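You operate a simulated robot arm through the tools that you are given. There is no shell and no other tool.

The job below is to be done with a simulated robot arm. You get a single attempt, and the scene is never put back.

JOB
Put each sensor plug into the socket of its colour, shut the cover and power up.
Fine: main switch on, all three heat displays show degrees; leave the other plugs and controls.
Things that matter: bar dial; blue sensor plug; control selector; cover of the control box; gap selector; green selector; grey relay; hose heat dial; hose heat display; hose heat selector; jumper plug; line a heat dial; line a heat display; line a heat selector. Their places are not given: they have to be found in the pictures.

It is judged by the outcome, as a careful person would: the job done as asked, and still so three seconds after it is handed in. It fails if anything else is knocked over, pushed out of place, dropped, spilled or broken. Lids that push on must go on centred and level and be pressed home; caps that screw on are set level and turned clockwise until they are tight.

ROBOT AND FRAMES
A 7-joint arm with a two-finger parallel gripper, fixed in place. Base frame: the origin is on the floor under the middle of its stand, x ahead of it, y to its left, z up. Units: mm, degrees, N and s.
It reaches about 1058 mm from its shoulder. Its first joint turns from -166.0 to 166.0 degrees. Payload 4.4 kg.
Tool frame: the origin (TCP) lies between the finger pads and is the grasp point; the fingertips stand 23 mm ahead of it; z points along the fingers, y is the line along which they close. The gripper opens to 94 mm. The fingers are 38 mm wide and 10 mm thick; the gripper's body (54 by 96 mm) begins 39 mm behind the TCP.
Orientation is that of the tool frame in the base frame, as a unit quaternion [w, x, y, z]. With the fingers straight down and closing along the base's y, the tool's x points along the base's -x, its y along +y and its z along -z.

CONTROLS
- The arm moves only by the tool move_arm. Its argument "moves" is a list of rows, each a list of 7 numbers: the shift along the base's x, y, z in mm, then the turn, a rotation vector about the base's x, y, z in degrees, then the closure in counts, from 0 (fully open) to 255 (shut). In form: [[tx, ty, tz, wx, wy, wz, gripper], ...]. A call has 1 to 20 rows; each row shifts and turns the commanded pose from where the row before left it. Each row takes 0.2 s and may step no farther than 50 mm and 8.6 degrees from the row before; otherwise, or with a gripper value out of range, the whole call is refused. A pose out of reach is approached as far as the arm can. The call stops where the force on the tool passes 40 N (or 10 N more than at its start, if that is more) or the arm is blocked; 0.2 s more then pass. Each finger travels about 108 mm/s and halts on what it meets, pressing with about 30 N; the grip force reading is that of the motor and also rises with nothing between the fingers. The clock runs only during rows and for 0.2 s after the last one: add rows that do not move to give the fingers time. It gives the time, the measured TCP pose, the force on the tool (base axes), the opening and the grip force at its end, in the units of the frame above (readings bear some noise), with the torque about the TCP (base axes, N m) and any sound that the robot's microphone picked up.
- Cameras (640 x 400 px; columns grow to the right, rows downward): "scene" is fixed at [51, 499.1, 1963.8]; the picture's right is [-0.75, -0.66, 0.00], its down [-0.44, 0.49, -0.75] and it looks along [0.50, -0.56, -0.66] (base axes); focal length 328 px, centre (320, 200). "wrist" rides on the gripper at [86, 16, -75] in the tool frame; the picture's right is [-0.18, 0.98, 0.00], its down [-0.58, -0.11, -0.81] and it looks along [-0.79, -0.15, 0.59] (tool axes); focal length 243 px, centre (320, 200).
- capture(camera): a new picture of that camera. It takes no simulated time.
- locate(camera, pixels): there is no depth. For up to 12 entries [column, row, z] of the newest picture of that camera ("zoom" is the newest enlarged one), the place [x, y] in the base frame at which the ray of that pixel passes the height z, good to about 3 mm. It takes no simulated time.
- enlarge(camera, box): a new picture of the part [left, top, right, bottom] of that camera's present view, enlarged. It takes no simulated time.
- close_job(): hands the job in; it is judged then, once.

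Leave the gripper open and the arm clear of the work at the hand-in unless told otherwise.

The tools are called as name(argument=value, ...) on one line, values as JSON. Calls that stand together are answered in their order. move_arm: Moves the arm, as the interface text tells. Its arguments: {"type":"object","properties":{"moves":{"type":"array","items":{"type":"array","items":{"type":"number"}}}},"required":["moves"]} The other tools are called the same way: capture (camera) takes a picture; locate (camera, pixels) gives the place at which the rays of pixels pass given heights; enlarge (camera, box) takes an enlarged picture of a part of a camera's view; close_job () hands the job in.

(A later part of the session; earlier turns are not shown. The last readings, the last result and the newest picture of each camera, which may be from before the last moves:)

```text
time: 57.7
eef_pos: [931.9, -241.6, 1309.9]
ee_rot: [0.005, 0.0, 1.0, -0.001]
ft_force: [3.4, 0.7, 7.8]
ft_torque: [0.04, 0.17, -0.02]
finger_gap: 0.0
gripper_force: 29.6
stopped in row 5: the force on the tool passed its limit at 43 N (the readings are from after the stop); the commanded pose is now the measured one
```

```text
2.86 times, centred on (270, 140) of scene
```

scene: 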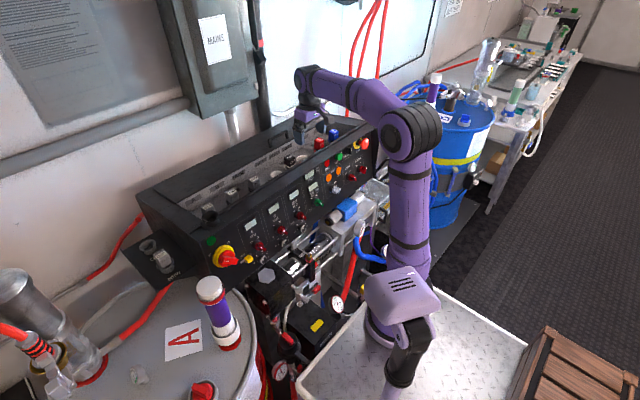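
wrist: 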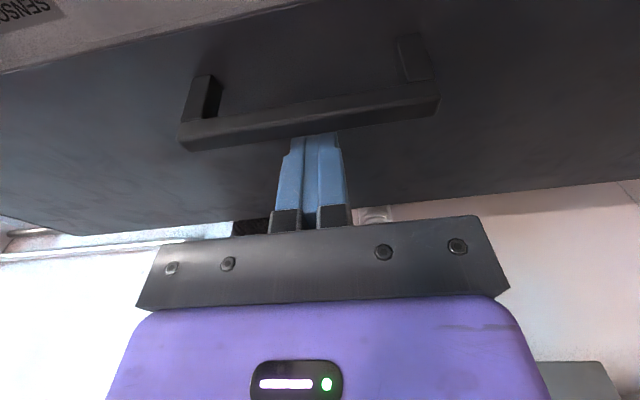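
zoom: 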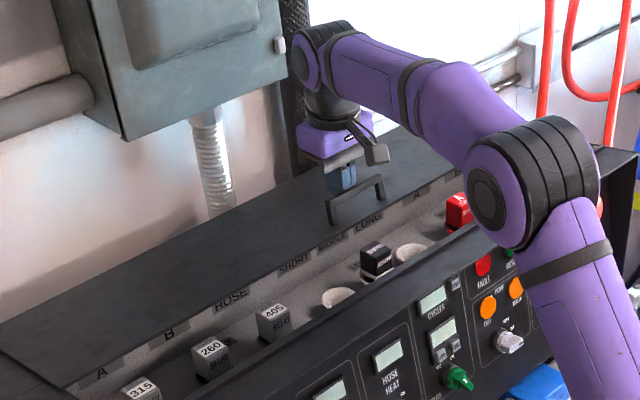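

The drag stopped at 43 N, but the cover seems to have moved (labels partially covered), and the tool was lifted ~5 mm. I look closer before continuing.

capture(camera="wrist")

enlarge(camera="scene", box=[240, 100, 340, 180])

enlarge(camera="scene", box=[130, 150, 250, 250])

```text
taken
```

wrist: 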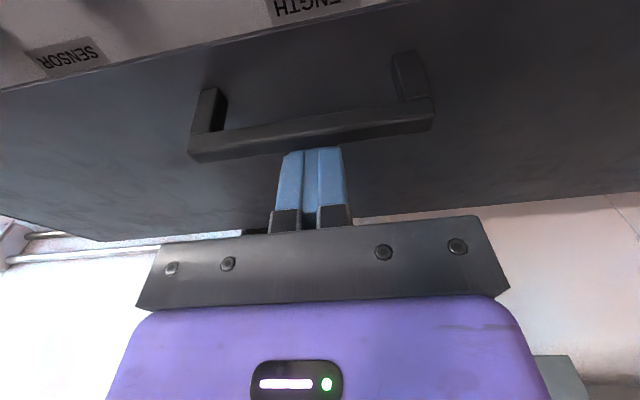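

```text
5.00 times, centred on (290, 140) of scene
```

zoom: 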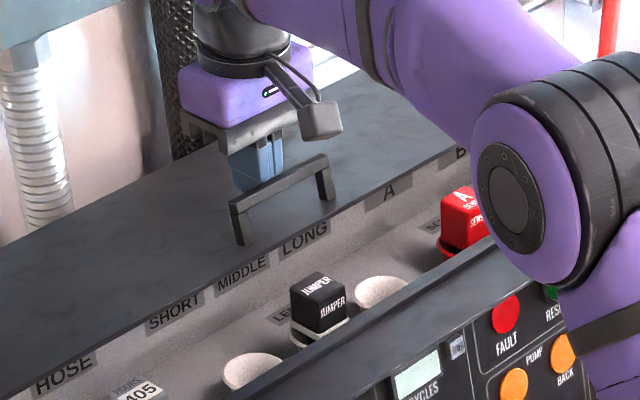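

```text
4.00 times, centred on (190, 200) of scene
```

zoom: 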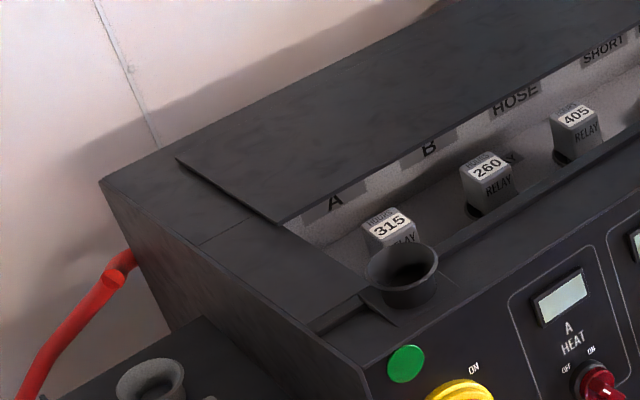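

The cover did slide forward ~15 mm. I back off a little, lower the fingers for a deeper hook, and drag more slowly.

move_arm(moves=[[6, 0, 0, 0, 0.5, 0, 255], [0, -2, -5, 0, 0, 0, 255], [0, 0, -3, 0, 0, 0, 255], [0, 0, 0, 0, 0, 0, 255]])

capture(camera="wrist")

enlarge(camera="wrist", box=[180, 50, 460, 240])

```text
time: 58.4
eef_pos: [938.3, -243.7, 1308.4]
ee_rot: [0.005, 0.0, 1.0, -0.001]
ft_force: [3.6, 1.8, 6.3]
ft_torque: [0.07, 0.13, -0.09]
finger_gap: 0.1
gripper_force: 29.6
stopped in row 3: the force on the tool passed its limit at 44 N (the readings are from after the stop); the commanded pose is now the measured one
```

```text
taken
```

wrist: 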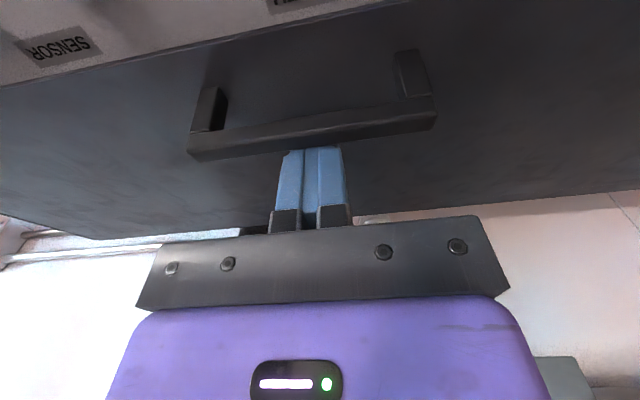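

```text
2.11 times, centred on (320, 145) of wrist
```

zoom: 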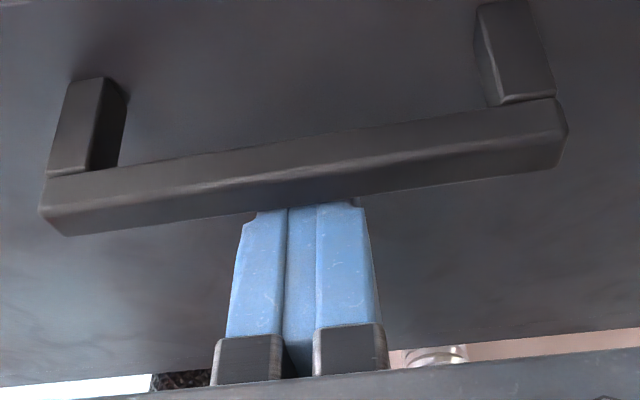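

Lowering is blocked at z≈1308 — there is something under the tips, so the geometry differs from my estimate (the box top seems to rise toward the front). I lift 15 mm and re-measure with pictures.

move_arm(moves=[[4, 0, 5, 0, 0, 0, 255], [4, 0, 10, 0, 0, 0, 255], [0, 0, 15, 0, 0, 0, 255], [0, 0, 0, 0, 0, 0, 255]])

capture(camera="wrist")

enlarge(camera="scene", box=[240, 90, 340, 170])

```text
time: 59.4
eef_pos: [946.5, -244.5, 1338.2]
ee_rot: [0.003, -0.001, 1.0, -0.001]
ft_force: [0.2, -0.7, 0.6]
ft_torque: [-0.01, -0.01, 0.0]
finger_gap: 0.0
gripper_force: 30.3
```

```text
taken
```

wrist: 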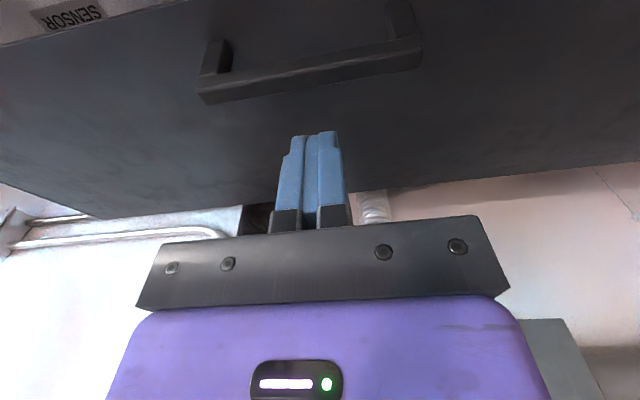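

```text
5.00 times, centred on (290, 130) of scene
```

zoom: 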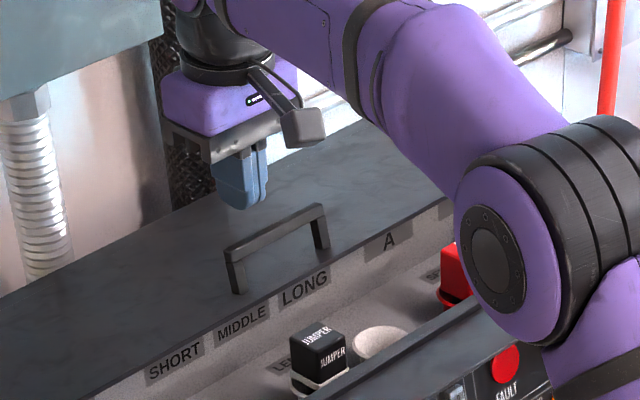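

The handle now sits at about 17 mm further forward and ~4 mm higher: the cover slides up a gentle slope toward the front. I lower behind the bar again and drag along −x with a matching rise.

move_arm(moves=[[0, 0, -14, 0, 0.3, 0, 255], [0, 0, -12, 0, 0, 0, 255], [0, 0, 0, 0, 0, 0, 255]])

capture(camera="wrist")

```text
time: 60.2
eef_pos: [946.9, -245.8, 1309.8]
ee_rot: [0.001, 0.0, 1.0, -0.001]
ft_force: [-0.7, 0.6, 1.5]
ft_torque: [-0.01, 0.03, -0.01]
finger_gap: 0.0
gripper_force: 30.1
```

```text
taken
```

wrist: 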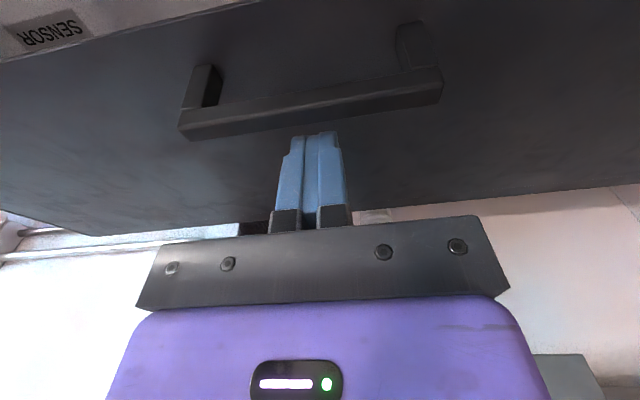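

Free again. I drag with −5 mm x and +0.7 mm z per row.

move_arm(moves=[[-5, 0, 0.7, 0, 0, 0, 255], [-5, 0, 0.7, 0, 0, 0, 255], [-4, 0, 0.6, 0, 0, 0, 255], [-4, 0, 0.6, 0, 0, 0, 255], [0, 0, 0, 0, 0, 0, 255]])

enlarge(camera="wrist", box=[180, 0, 460, 175])

```text
time: 61.4
eef_pos: [926.9, -243.7, 1313.1]
ee_rot: [0.001, -0.001, 1.0, 0.0]
ft_force: [-0.1, -0.1, 0.8]
ft_torque: [-0.02, 0.02, 0.0]
finger_gap: 0.0
gripper_force: 29.9
```

```text
2.29 times, centred on (320, 88) of wrist
```

zoom: 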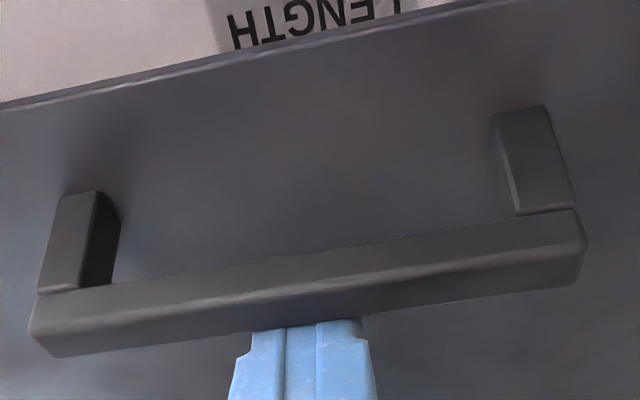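

No resisting force. I continue dragging along the slope.

move_arm(moves=[[-5, 0, 0.7, 0, 0, 0, 255], [-5, 0, 0.7, 0, 0, 0, 255], [-5, 0, 0.7, 0, 0, 0, 255], [-5, 0, 0.7, 0, 0, 0, 255], [0, 0, 0, 0, 0, 0, 255]])

capture(camera="wrist")

enlarge(camera="scene", box=[180, 70, 360, 210])

```text
time: 62.6
eef_pos: [907.6, -243.8, 1315.7]
ee_rot: [0.0, 0.0, 1.0, -0.001]
ft_force: [0.3, 0.6, -1.6]
ft_torque: [-0.05, -0.01, -0.01]
finger_gap: 0.1
gripper_force: 30.2
```

```text
taken
```

wrist: 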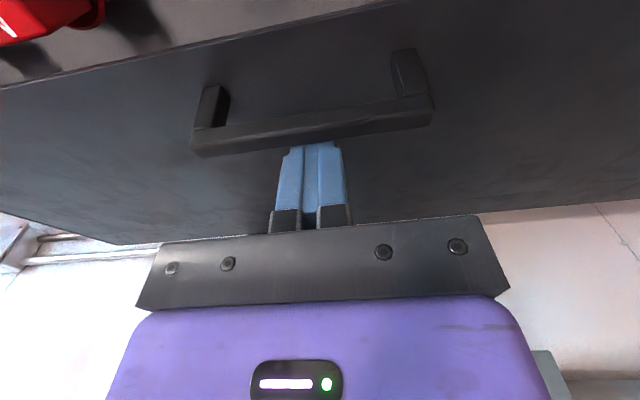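

```text
2.86 times, centred on (270, 140) of scene
```

zoom: 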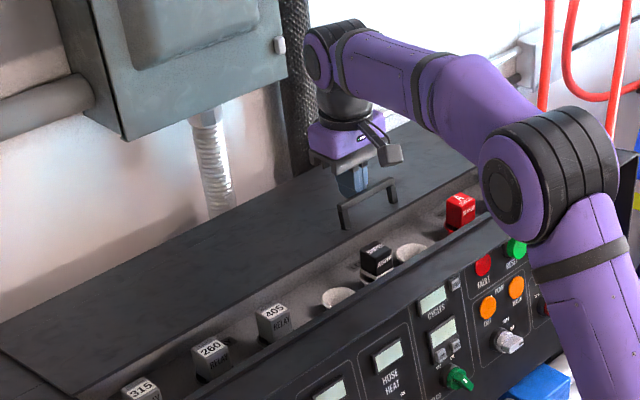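

The cover slides easily. I carry on in the same direction.

move_arm(moves=[[-6, 0, 0.84, 0, 0, 0, 255], [-6, 0, 0.84, 0, 0, 0, 255], [-6, 0, 0.84, 0, 0, 0, 255], [-6, 0, 0.84, 0, 0, 0, 255], [-6, 0, 0.84, 0, 0, 0, 255], [-6, 0, 0.84, 0, 0, 0, 255], [0, 0, 0, 0, 0, 0, 255]])

capture(camera="wrist")

enlarge(camera="scene", box=[180, 70, 360, 210])

```text
time: 64.2
eef_pos: [872.1, -243.9, 1320.8]
ee_rot: [0.0, -0.001, 1.0, -0.001]
ft_force: [0.3, 0.5, 0.1]
ft_torque: [-0.01, 0.03, -0.01]
finger_gap: 0.1
gripper_force: 30.0
```

```text
taken
```

wrist: 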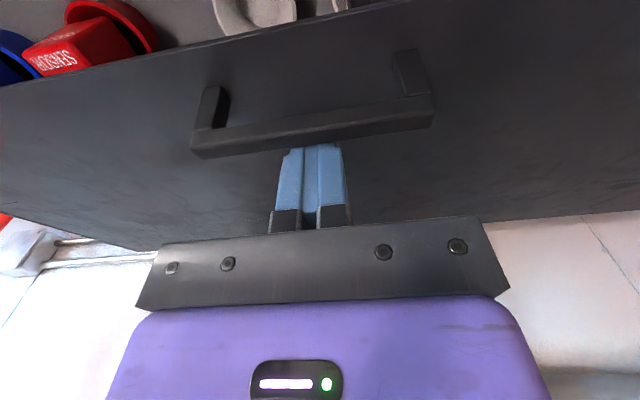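

```text
2.86 times, centred on (270, 140) of scene
```

zoom: 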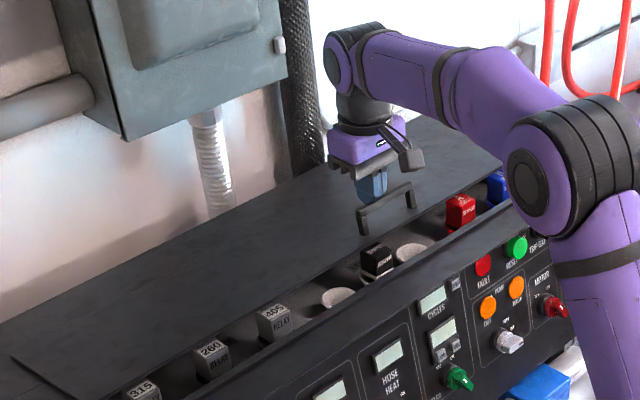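

Still smooth; the plate's front edge passes above the plugs. I continue.

move_arm(moves=[[-6, 0, 0.84, 0, 0, 0, 255], [-6, 0, 0.84, 0, 0, 0, 255], [-6, 0, 0.84, 0, 0, 0, 255], [-6, 0, 0.84, 0, 0, 0, 255], [-6, 0, 0.84, 0, 0, 0, 255], [0, 0, 0, 0, 0, 0, 255]])

capture(camera="wrist")

enlarge(camera="scene", box=[130, 90, 350, 250])

```text
time: 65.6
eef_pos: [842.1, -243.0, 1325.6]
ee_rot: [0.0, -0.001, 1.0, -0.001]
ft_force: [-0.9, -0.1, 0.5]
ft_torque: [0.04, 0.03, 0.03]
finger_gap: 0.0
gripper_force: 30.1
```

```text
taken
```

wrist: 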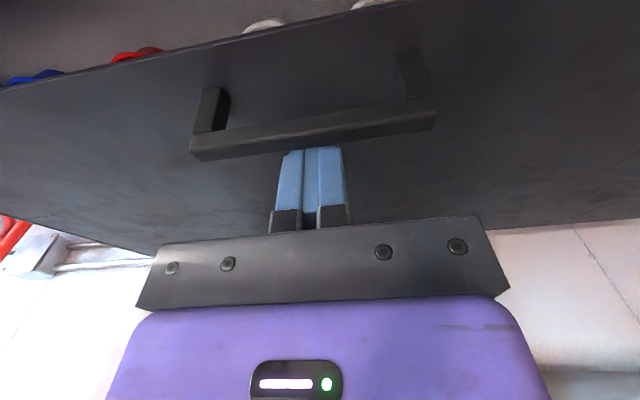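

```text
2.50 times, centred on (240, 170) of scene
```

zoom: 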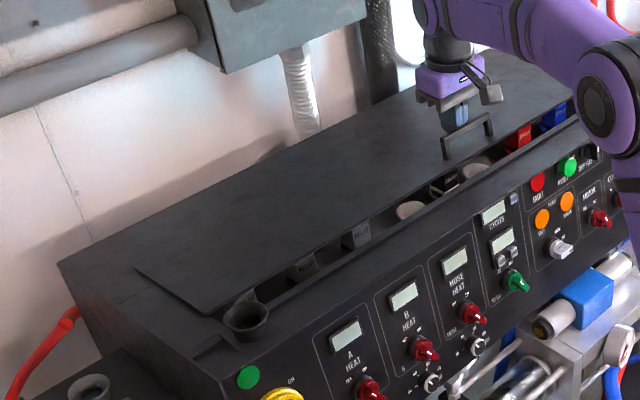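

The front edge is now at about x≈791, roughly 25–30 mm from the front lip. I go on in smaller steps and watch for the stop, also checking the clearance to the black cup at the front-left corner.

move_arm(moves=[[-5, 0, 0.7, 0, 0, 0, 255], [-5, 0, 0.7, 0, 0, 0, 255], [-4, 0, 0.56, 0, 0, 0, 255], [0, 0, 0, 0, 0, 0, 255]])

enlarge(camera="scene", box=[150, 170, 250, 250])

capture(camera="wrist")

```text
time: 66.6
eef_pos: [828.3, -244.0, 1326.4]
ee_rot: [0.001, -0.002, 1.0, -0.002]
ft_force: [3.1, 0.9, 2.9]
ft_torque: [0.04, 0.04, -0.05]
finger_gap: 0.0
gripper_force: 30.6
```

```text
5.00 times, centred on (200, 210) of scene
```

zoom: 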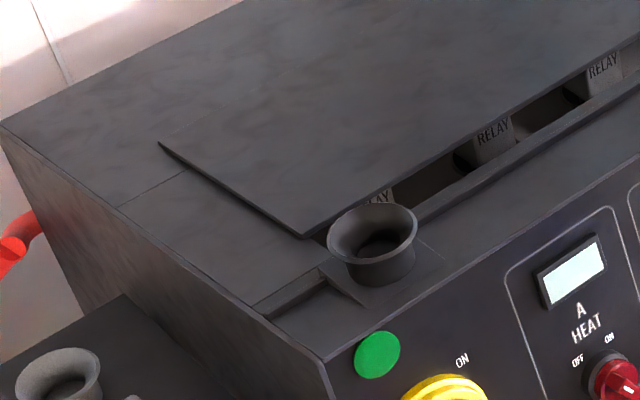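

```text
taken
```

wrist: 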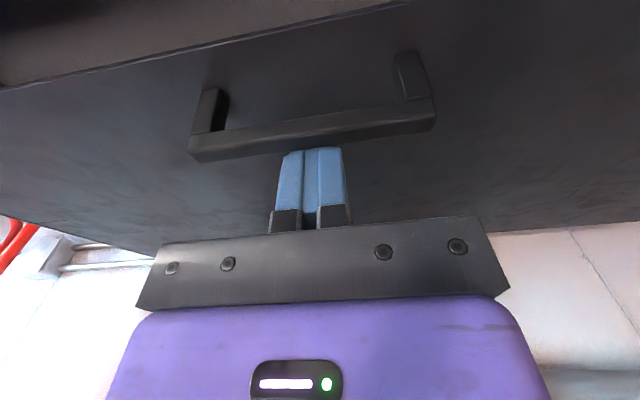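

The cover keeps sliding with tiny force. I check the handle height and the remaining gap to the front lip with enlargements.

enlarge(camera="scene", box=[250, 100, 370, 190])

enlarge(camera="wrist", box=[180, 0, 460, 175])

```text
4.44 times, centred on (310, 145) of scene
```

zoom: 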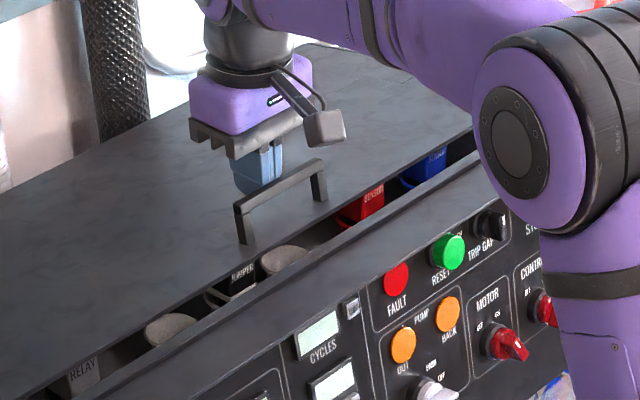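

```text
2.29 times, centred on (320, 88) of wrist
```

zoom: 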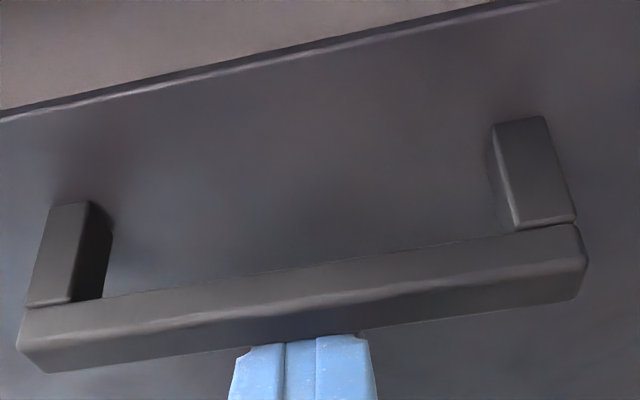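

I triangulate the handle's legs in this position.

locate(camera="wrist", pixels=[[211.5, 91, 1275], [211.5, 91, 1285], [211.5, 91, 1295], [407.5, 53, 1275], [407.5, 53, 1285], [407.5, 53, 1295]])

locate(camera="scene", pixels=[[310, 145, 1275], [310, 145, 1285], [310, 145, 1295], [293.1, 154.7, 1275], [293.1, 154.7, 1285], [293.1, 154.7, 1295]])

```text
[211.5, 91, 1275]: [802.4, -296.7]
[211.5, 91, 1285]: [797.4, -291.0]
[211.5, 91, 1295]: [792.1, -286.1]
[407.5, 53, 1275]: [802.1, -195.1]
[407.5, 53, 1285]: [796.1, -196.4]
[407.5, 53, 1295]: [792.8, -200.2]
```

```text
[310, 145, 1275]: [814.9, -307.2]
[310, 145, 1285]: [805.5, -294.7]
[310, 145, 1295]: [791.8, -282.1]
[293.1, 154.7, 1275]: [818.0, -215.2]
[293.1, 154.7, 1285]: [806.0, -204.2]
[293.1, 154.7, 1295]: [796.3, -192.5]
```

The cover rises at ≈8.6°, as followed. The front edge is about 15 mm from the lip. I continue in 3 mm steps until it meets its stop.

move_arm(moves=[[-3, 0, 0.45, 0, 0, 0, 255], [-3, 0, 0.45, 0, 0, 0, 255], [-3, 0, 0.45, 0, 0, 0, 255], [0, 0, 0, 0, 0, 0, 255]])

enlarge(camera="scene", box=[150, 150, 270, 250])

```text
time: 67.6
eef_pos: [818.3, -243.9, 1328.0]
ee_rot: [0.002, 0.0, 1.0, -0.002]
ft_force: [2.8, 3.2, 5.3]
ft_torque: [0.04, 0.11, -0.05]
finger_gap: 0.0
gripper_force: 30.3
```

```text
4.00 times, centred on (210, 200) of scene
```

zoom: 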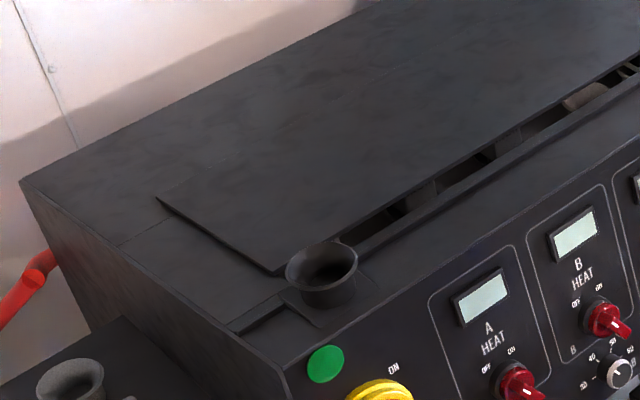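

Still a narrow gap. I continue 9 mm more in small steps.

move_arm(moves=[[-3, 0, 0.4, 0, 0, 0, 255], [-3, 0, 0.4, 0, 0, 0, 255], [-3, 0, 0.4, 0, 0, 0, 255], [0, 0, 0, 0, 0, 0, 255]])

enlarge(camera="scene", box=[150, 150, 270, 250])

enlarge(camera="scene", box=[250, 100, 370, 190])

```text
time: 68.6
eef_pos: [810.3, -245.5, 1329.7]
ee_rot: [0.001, -0.001, 1.0, -0.002]
ft_force: [3.7, 3.8, 10.5]
ft_torque: [0.05, 0.21, -0.12]
finger_gap: 0.0
gripper_force: 30.1
```

```text
4.00 times, centred on (210, 200) of scene
```

zoom: 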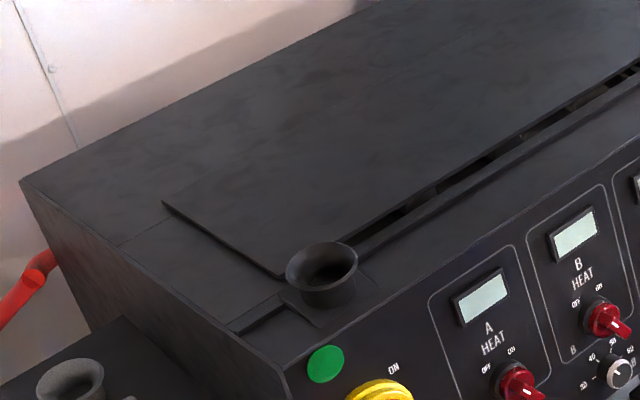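

```text
4.44 times, centred on (310, 145) of scene
```

zoom: 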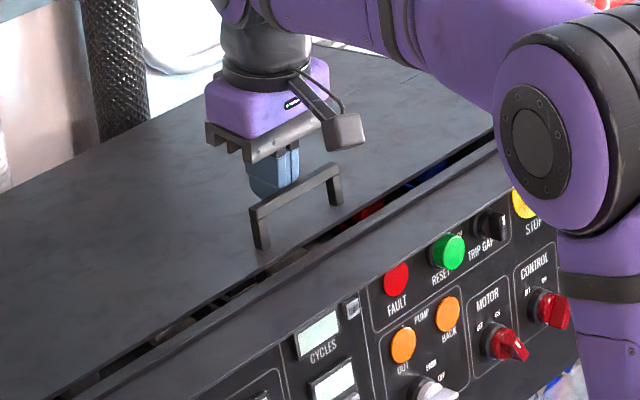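

Almost shut; a thin gap remains and vertical load is 10 N. I add a bit more rise and continue.

move_arm(moves=[[0, 0, 1.5, 0, 0, 0, 255], [-3, 0, 0.5, 0, 0, 0, 255], [-3, 0, 0.5, 0, 0, 0, 255], [-2, 0, 0.3, 0, 0, 0, 255], [0, 0, 0, 0, 0, 0, 255]])

enlarge(camera="scene", box=[150, 150, 270, 250])

enlarge(camera="scene", box=[250, 100, 370, 190])

```text
time: 69.8
eef_pos: [802.6, -243.0, 1332.4]
ee_rot: [0.001, -0.001, 1.0, -0.001]
ft_force: [1.5, -0.3, -0.6]
ft_torque: [-0.01, -0.02, -0.02]
finger_gap: 0.1
gripper_force: 29.7
```

```text
4.00 times, centred on (210, 200) of scene
```

zoom: 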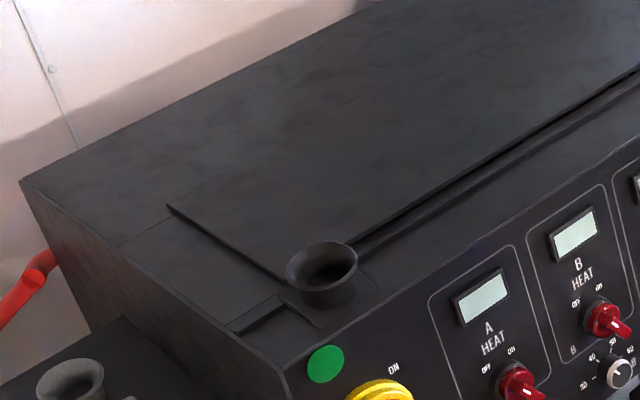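

```text
4.44 times, centred on (310, 145) of scene
```

zoom: 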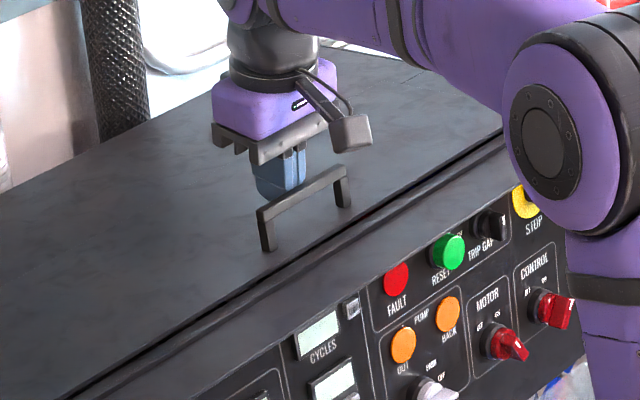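

Nearly against the lip. I press on in 2 mm steps until I feel the end stop.

move_arm(moves=[[-2, 0, 0.3, 0, 0, 0, 255], [-2, 0, 0.3, 0, 0, 0, 255], [-2, 0, 0.3, 0, 0, 0, 255], [0, 0, 0, 0, 0, 0, 255]])

enlarge(camera="scene", box=[150, 150, 270, 250])

enlarge(camera="scene", box=[250, 100, 370, 190])

```text
time: 70.8
eef_pos: [795.7, -242.8, 1333.0]
ee_rot: [0.001, -0.001, 1.0, -0.002]
ft_force: [0.9, 1.1, 0.2]
ft_torque: [0.0, -0.05, -0.01]
finger_gap: 0.1
gripper_force: 29.9
```

```text
4.00 times, centred on (210, 200) of scene
```

zoom: 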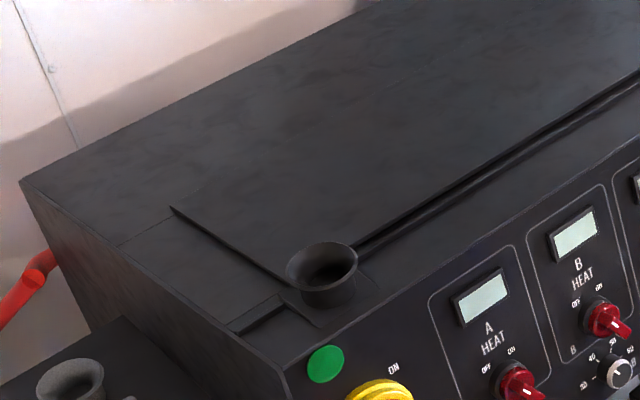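

```text
4.44 times, centred on (310, 145) of scene
```

zoom: 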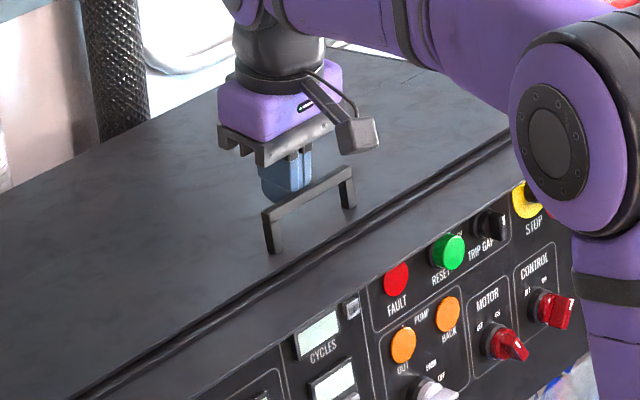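

No stop felt yet; I continue in 2 mm steps.

move_arm(moves=[[-2, 0, 0.3, 0, 0, 0, 255], [-2, 0, 0.3, 0, 0, 0, 255], [-2, 0, 0.3, 0, 0, 0, 255], [0, 0, 0, 0, 0, 0, 255]])

enlarge(camera="scene", box=[150, 150, 270, 250])

enlarge(camera="scene", box=[250, 100, 370, 190])

```text
time: 71.6
eef_pos: [795.3, -243.0, 1332.4]
ee_rot: [0.004, -0.002, 1.0, -0.001]
ft_force: [25.9, -3.4, -4.8]
ft_torque: [-0.12, -0.16, 0.03]
finger_gap: 0.0
gripper_force: 30.0
stopped in row 3: the force on the tool passed its limit at 43 N (the readings are from after the stop); the commanded pose is now the measured one
```

```text
4.00 times, centred on (210, 200) of scene
```

zoom: 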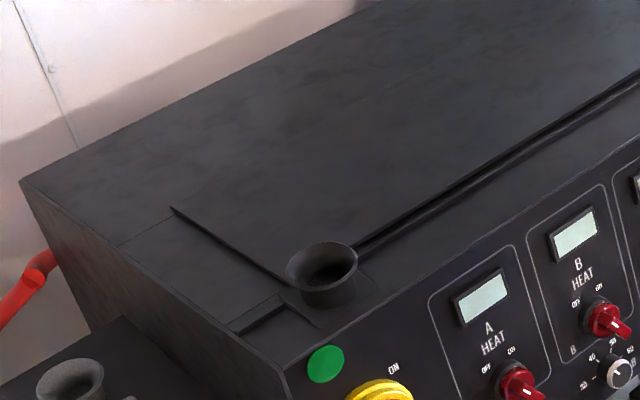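

```text
4.44 times, centred on (310, 145) of scene
```

zoom: 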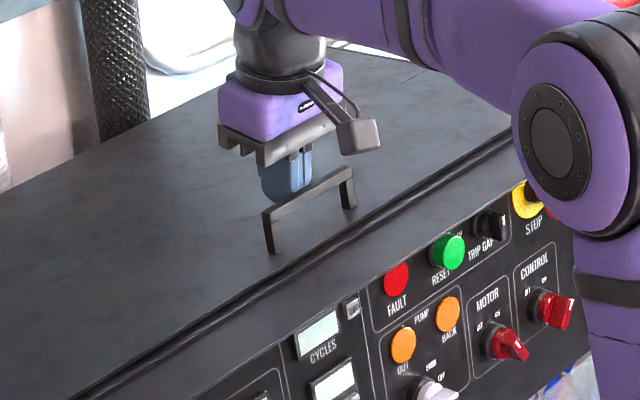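

The end stop is reached: 43 N along x with no more travel; the cover is shut. I back off the handle, rise, and go to a viewpoint for the main switch.

move_arm(moves=[[6, 0, 0, 0, 0, 0, 255], [0, 0, 15, 0, 0, 0, 255], [0, 0, 40, 0, 0, 0, 255], [-20, 20, 30, 0, 0, 0, 255], [-40, 25, 0, 0, 0, 0, 255], [-40, 25, 0, 0, 0, 0, 255], [-40, 25, 0, 0, 0, 0, 255], [-40, 25, 0, 0, 0, 0, 255], [-40, 25, 0, 0, 0, 0, 255], [-30, 35, 0, 0, 0, 0, 255], [0, 45, -10, 0, 0, 0, 255], [0, 45, -20, 0, 0, 0, 255], [0, 40, -20, 0, 0, 0, 255], [0, 40, -20, 0, 0, 0, 255], [0, 0, 0, 0, 0, 0, 255]])

capture(camera="wrist")

capture(camera="scene")

```text
time: 74.8
eef_pos: [549.2, 107.1, 1349.4]
ee_rot: [0.003, -0.002, 1.0, -0.002]
ft_force: [-0.6, -0.1, -0.1]
ft_torque: [0.03, 0.01, -0.04]
finger_gap: 0.1
gripper_force: 30.3
```

```text
taken
```

wrist: 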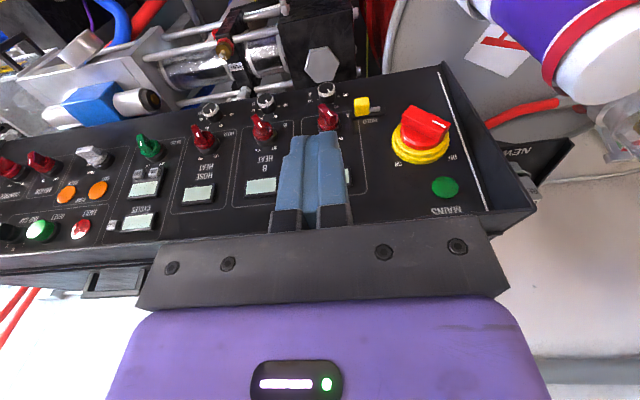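

```text
taken
```

scene: 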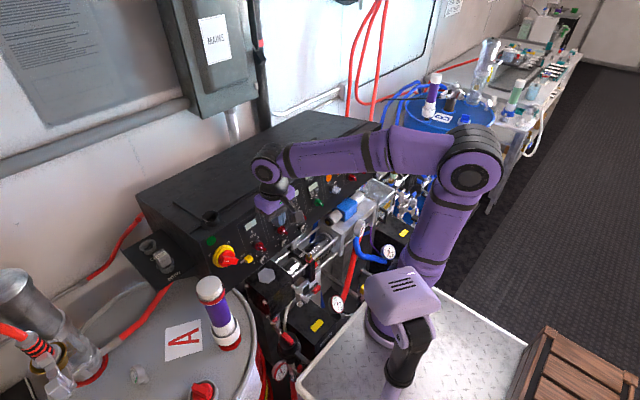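

Cover shut. Now I enlarge the main switch in both views.

enlarge(camera="wrist", box=[340, 80, 480, 220])

enlarge(camera="scene", box=[190, 220, 290, 290])

enlarge(camera="wrist", box=[170, 70, 350, 220])

```text
2.86 times, centred on (410, 150) of wrist
```

zoom: 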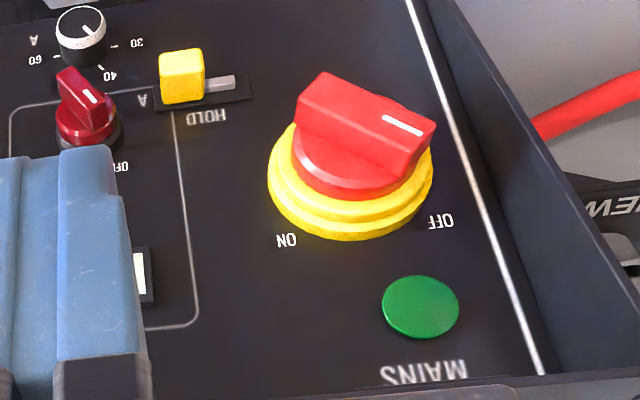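

```text
5.71 times, centred on (240, 255) of scene
```

zoom: 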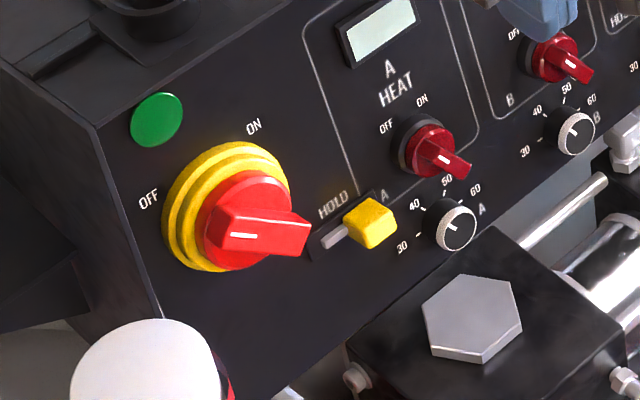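

```text
2.67 times, centred on (260, 145) of wrist
```

zoom: 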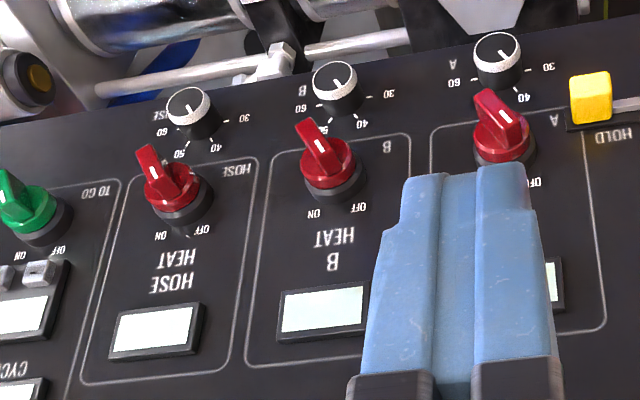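

The main switch bar points at OFF (its white mark at the OFF side); ON is a quarter turn clockwise as seen by the operator. I triangulate panel points to get its plane.

locate(camera="wrist", pixels=[[445, 187.4, 1150], [445, 187.4, 1250], [370.4, 121, 1100], [370.4, 121, 1200], [398.4, 164, 1150], [398.4, 164, 1250], [452, 157, 1150], [452, 157, 1250], [326, 91.5, 1100], [326, 91.5, 1200]])

locate(camera="scene", pixels=[[211.3, 240.8, 1150], [211.3, 240.8, 1250], [242.3, 255.7, 1100], [242.3, 255.7, 1200], [228.3, 242.2, 1150], [228.3, 242.2, 1250], [209.9, 254.7, 1150], [209.9, 254.7, 1250], [263.8, 259.9, 1100], [263.8, 259.9, 1200]])

```text
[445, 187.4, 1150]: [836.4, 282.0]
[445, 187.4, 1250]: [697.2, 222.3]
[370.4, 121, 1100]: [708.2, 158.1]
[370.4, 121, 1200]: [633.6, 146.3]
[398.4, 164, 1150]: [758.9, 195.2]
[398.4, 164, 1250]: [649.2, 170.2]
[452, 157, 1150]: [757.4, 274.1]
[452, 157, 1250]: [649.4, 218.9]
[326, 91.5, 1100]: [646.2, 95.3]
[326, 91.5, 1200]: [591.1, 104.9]
```

```text
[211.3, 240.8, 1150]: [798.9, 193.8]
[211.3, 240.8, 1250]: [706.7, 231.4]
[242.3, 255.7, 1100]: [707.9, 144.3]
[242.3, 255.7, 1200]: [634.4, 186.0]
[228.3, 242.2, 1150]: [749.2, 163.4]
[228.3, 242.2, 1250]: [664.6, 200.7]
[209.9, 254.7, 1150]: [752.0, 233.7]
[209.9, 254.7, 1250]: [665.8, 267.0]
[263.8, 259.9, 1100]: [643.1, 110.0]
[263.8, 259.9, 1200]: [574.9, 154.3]
```

Panel plane: x≈698 at z=1166, leaning back ≈12°; main switch axis ≈ (698, 216, 1166). I check where the obstacles in front of the panel are (hex block, purple tube cap) before tilting the tool forward.

locate(camera="wrist", pixels=[[322, 63, 950], [322, 63, 1050], [590, 75, 1000], [590, 75, 1100], [590, 75, 1200], [357, 103, 1100], [357, 103, 1150]])

locate(camera="scene", pixels=[[266.6, 275.7, 950], [266.6, 275.7, 1050], [208, 287, 1000], [208, 287, 1100], [208, 287, 1200], [250, 258, 1100], [250, 258, 1150]])

enlarge(camera="scene", box=[180, 210, 340, 340])

```text
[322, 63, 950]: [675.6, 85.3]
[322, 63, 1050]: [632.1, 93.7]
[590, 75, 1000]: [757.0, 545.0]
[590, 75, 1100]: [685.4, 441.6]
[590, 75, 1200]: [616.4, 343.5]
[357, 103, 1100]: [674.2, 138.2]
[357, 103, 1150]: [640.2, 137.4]
```

```text
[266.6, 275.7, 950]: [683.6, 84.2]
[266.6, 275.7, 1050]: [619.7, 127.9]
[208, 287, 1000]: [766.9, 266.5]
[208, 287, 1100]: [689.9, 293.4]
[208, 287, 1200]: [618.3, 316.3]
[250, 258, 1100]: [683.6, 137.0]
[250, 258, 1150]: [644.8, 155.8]
```

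```text
3.08 times, centred on (260, 275) of scene
```

zoom: 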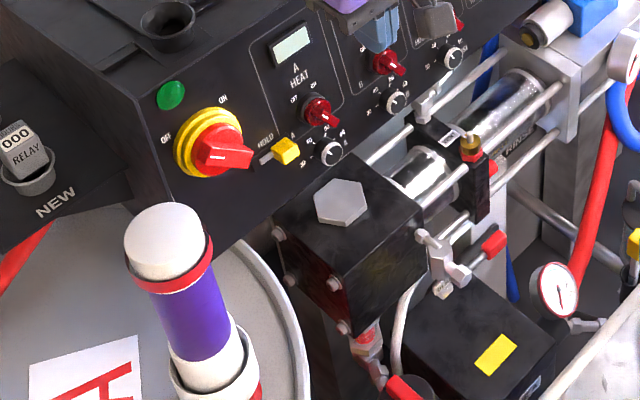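

Hex block tops are at z≈952 (well below), and the purple tube's white cap is at about (600, 321, 1224), left of the main switch. The HOLD knob is at ≈(677, 138, 1102). Now I triangulate the three heat selectors.

locate(camera="wrist", pixels=[[330.1, 114.3, 1050], [330.1, 114.3, 1150], [261.1, 123.6, 1050], [261.1, 123.6, 1150], [329.4, 126.3, 1050], [329.4, 126.3, 1150], [264.9, 136.7, 1050], [264.9, 136.7, 1150], [207.5, 141, 1050], [207.5, 141, 1150]])

locate(camera="scene", pixels=[[263.3, 248.5, 1050], [263.3, 248.5, 1150], [285.2, 231.4, 1050], [285.2, 231.4, 1150], [258.4, 246.3, 1050], [258.4, 246.3, 1150]])

enlarge(camera="scene", box=[240, 190, 320, 270])

```text
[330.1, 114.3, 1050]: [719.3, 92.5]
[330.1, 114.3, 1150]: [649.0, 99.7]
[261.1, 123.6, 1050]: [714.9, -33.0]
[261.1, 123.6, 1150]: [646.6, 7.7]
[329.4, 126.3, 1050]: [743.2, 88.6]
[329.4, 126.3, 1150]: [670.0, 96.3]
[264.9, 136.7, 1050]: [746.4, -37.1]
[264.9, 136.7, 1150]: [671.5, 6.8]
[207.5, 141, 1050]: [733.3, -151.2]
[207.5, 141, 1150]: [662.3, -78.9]
```

```text
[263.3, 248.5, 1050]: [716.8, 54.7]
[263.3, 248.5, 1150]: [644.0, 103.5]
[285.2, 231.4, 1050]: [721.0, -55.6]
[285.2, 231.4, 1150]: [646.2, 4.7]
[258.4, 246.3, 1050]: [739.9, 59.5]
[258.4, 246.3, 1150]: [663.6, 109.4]
```

```text
5.00 times, centred on (280, 230) of scene
```

zoom: 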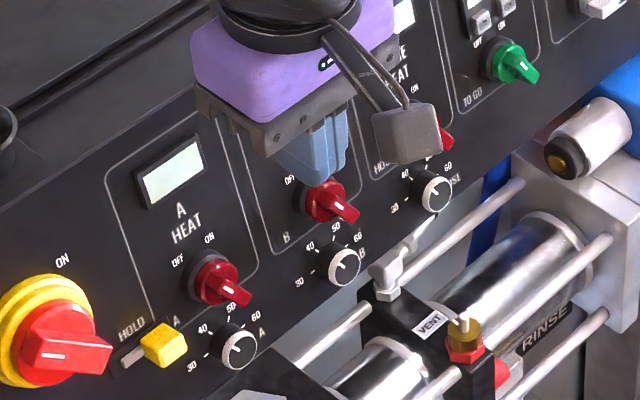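

Heat selector A base ≈ (690, 94, 1119), pointer protruding ~38 mm; ON/OFF marks at about ±35–45°. I'll twist the knobs with the fingers pointing into the panel. First I pitch the tool forward by 78° at a safe distance, closing fingers open again.

move_arm(moves=[[0, 0, -10, 0, -7.8, 0, 0], [0, 0, -10, 0, -7.8, 0, 0], [0, 0, -10, 0, -7.8, 0, 0], [0, 0, -10, 0, -7.8, 0, 0], [0, 0, -10, 0, -7.8, 0, 0], [0, 0, -10, 0, -7.8, 0, 0], [0, 0, -10, 0, -7.8, 0, 0], [0, 0, -10, 0, -7.8, 0, 0], [0, 0, -10, 0, -7.8, 0, 0], [0, 0, -10, 0, -7.8, 0, 0], [0, 0, 0, 0, 0, 0, 0]])

capture(camera="wrist")

capture(camera="scene")

```text
time: 77.0
eef_pos: [592.7, 138.9, 1276.4]
ee_rot: [0.568, 0.037, 0.819, 0.072]
ft_force: [0.0, 1.6, 0.0]
ft_torque: [0.02, 0.02, -0.06]
finger_gap: 93.7
gripper_force: 0.1
out of reach, approached as far as the arm can: row 8, 9, 10
stopped in row 11: the arm was blocked; the commanded pose is now the measured one
```

```text
taken
```

wrist: 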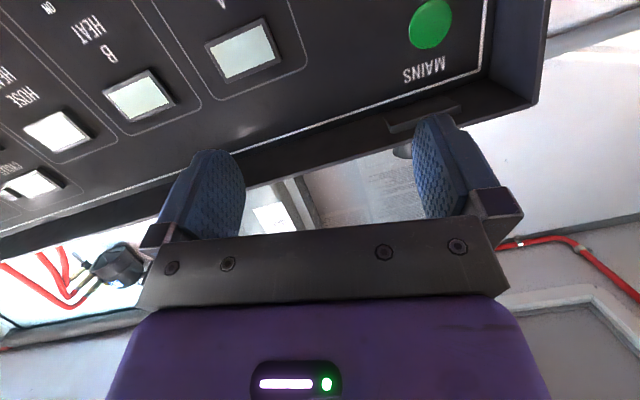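

```text
taken
```

scene: 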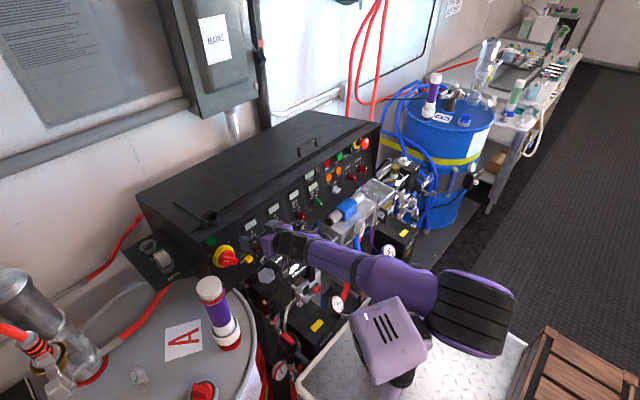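

The forward pitch stopped around 70° because the arm got blocked or hit a limit in this folded posture. I look at the arm before moving on.

enlarge(camera="scene", box=[220, 200, 540, 400])

enlarge(camera="scene", box=[200, 190, 340, 290])

```text
2.00 times, centred on (380, 300) of scene
```

zoom: 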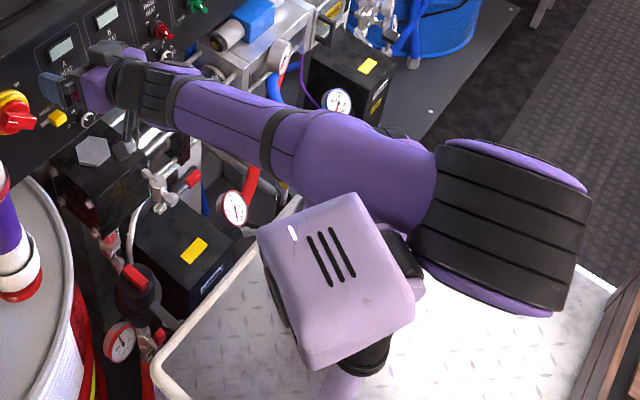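

```text
4.00 times, centred on (270, 240) of scene
```

zoom: 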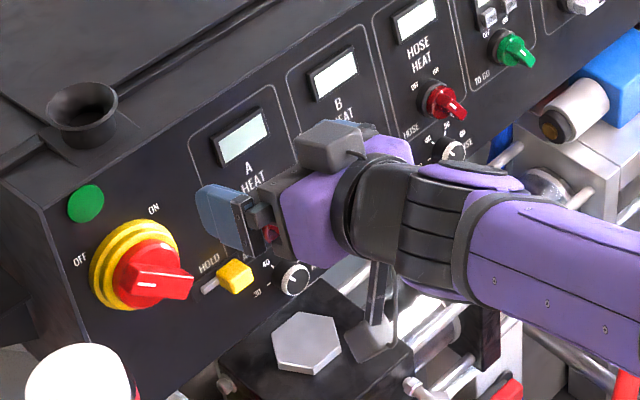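

The elbow is folded near its limit because the TCP is close to the base. I reverse a bit: raise and pitch back ~28°, so the tool points forward-down.

move_arm(moves=[[0, 0, 20, 0, 7, 0, 0], [0, 0, 20, 0, 7, 0, 0], [0, 0, 20, 0, 7, 0, 0], [0, 0, 20, 0, 7, 0, 0], [0, 0, 0, 0, 0, 0, 0]])

capture(camera="scene")

```text
time: 78.2
eef_pos: [595.6, 138.6, 1359.7]
ee_rot: [0.354, 0.053, 0.932, 0.061]
ft_force: [1.0, 0.3, -0.3]
ft_torque: [-0.05, -0.06, -0.01]
finger_gap: 94.0
gripper_force: 0.0
```

```text
taken
```

scene: 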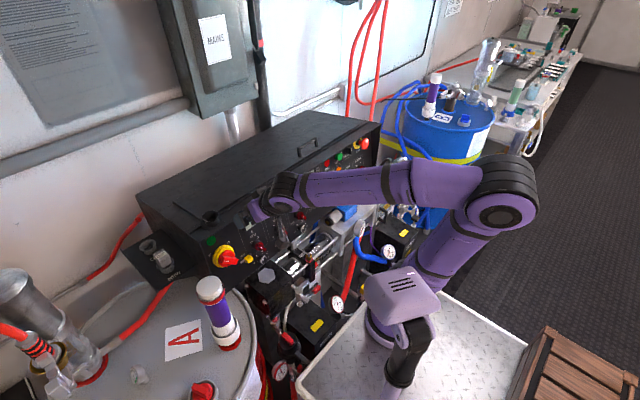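

The arm recovered. I test whether the forward pitch works better when the TCP is farther out: I advance x while pitching.

move_arm(moves=[[10, -6, -12, 0, -6, 0, 0], [10, -6, -12, 0, -6, 0, 0], [10, -6, -12, 0, -6, 0, 0], [10, -6, -12, 0, -6, 0, 0], [5, -6, -12, 0, -6, 0, 0], [0, 0, -12, 0, -6, 0, 0], [0, 0, 0, 0, 0, 0, 0]])

capture(camera="scene")

capture(camera="wrist")

```text
time: 79.4
eef_pos: [646.0, 98.3, 1296.8]
ee_rot: [0.577, 0.053, 0.811, 0.082]
ft_force: [-1.1, 0.6, 0.6]
ft_torque: [-0.01, 0.02, -0.05]
finger_gap: 93.9
gripper_force: 0.1
stopped in row 6: the force on the tool passed its limit at 83 N (the readings are from after the stop); the commanded pose is now the measured one
```

```text
taken
```

scene: 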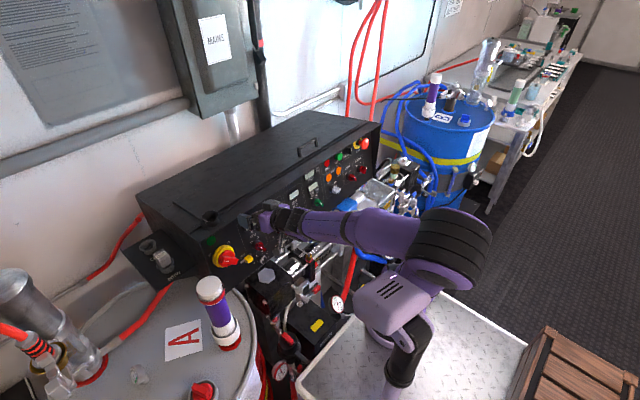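

```text
taken
```

wrist: 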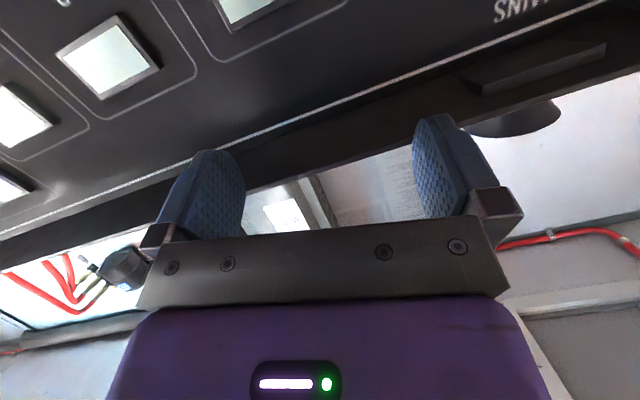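

A brief 83 N spike appeared, apparently from a fast elbow reconfiguration (nothing touches in the pictures, and the force is back to ~0). Pitch ≈70° works here. I now go down slowly toward selector A, rolling the tool ~50° counter-clockwise so the fingers close across its bar.

move_arm(moves=[[-7, 0, -12, -5, 0, 1.7, 0], [-7, 0, -12, -5, 0, 1.7, 0], [-7, 0, -12, -5, 0, 1.7, 0], [0, 0, 0, 0, 0, 0, 0]])

capture(camera="scene")

```text
time: 80.4
eef_pos: [635.9, 93.5, 1265.0]
ee_rot: [0.57, -0.045, 0.821, 0.009]
ft_force: [0.4, -1.0, -0.5]
ft_torque: [0.02, -0.04, 0.02]
finger_gap: 94.0
gripper_force: 0.0
out of reach, approached as far as the arm can: row 3
```

```text
taken
```

scene: 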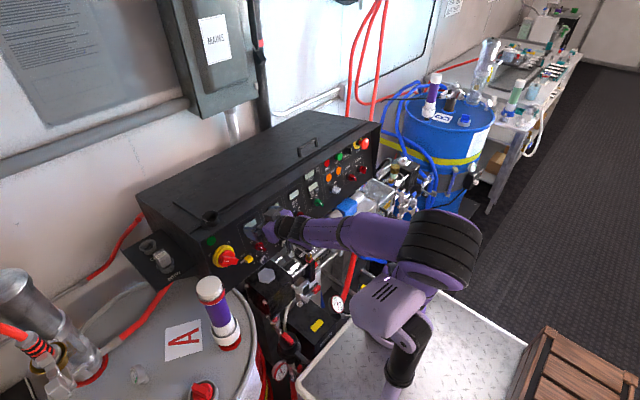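

A horizontal tool isn't reachable this close to the base. A vertical tool in front of the panel is reachable and good for pushing the selector bars sideways: pushing the bar's upper end toward −y turns it clockwise to ON. I go back to a vertical tool, rising first.

move_arm(moves=[[0, 0, 20, 0, 7.8, 0, 0], [-5, 0, 20, 0, 7.8, 0, 0], [-5, 0, 20, 0, 7.8, 0, 0], [-5, 0, 20, 0, 7.8, 0, 0], [-5, 0, 10, 0, 7.8, 0, 0], [-5, 0, 0, 0, 7.8, 0, 0], [-5, 0, 0, 0, 7.8, 0, 0], [-5, 0, 0, 0, 7.8, 0, 0], [0, 0, 0, 0, 6, 0, 0], [0, 0, 0, 0, 0, 0, 0]])

capture(camera="scene")

```text
time: 82.6
eef_pos: [598.4, 101.7, 1357.8]
ee_rot: [0.018, -0.05, 0.998, 0.033]
ft_force: [0.1, -0.2, 0.4]
ft_torque: [0.03, 0.01, 0.03]
finger_gap: 93.9
gripper_force: 0.1
```

```text
taken
```

scene: 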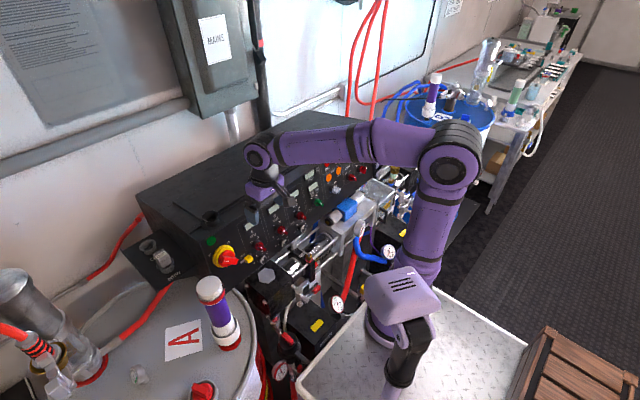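

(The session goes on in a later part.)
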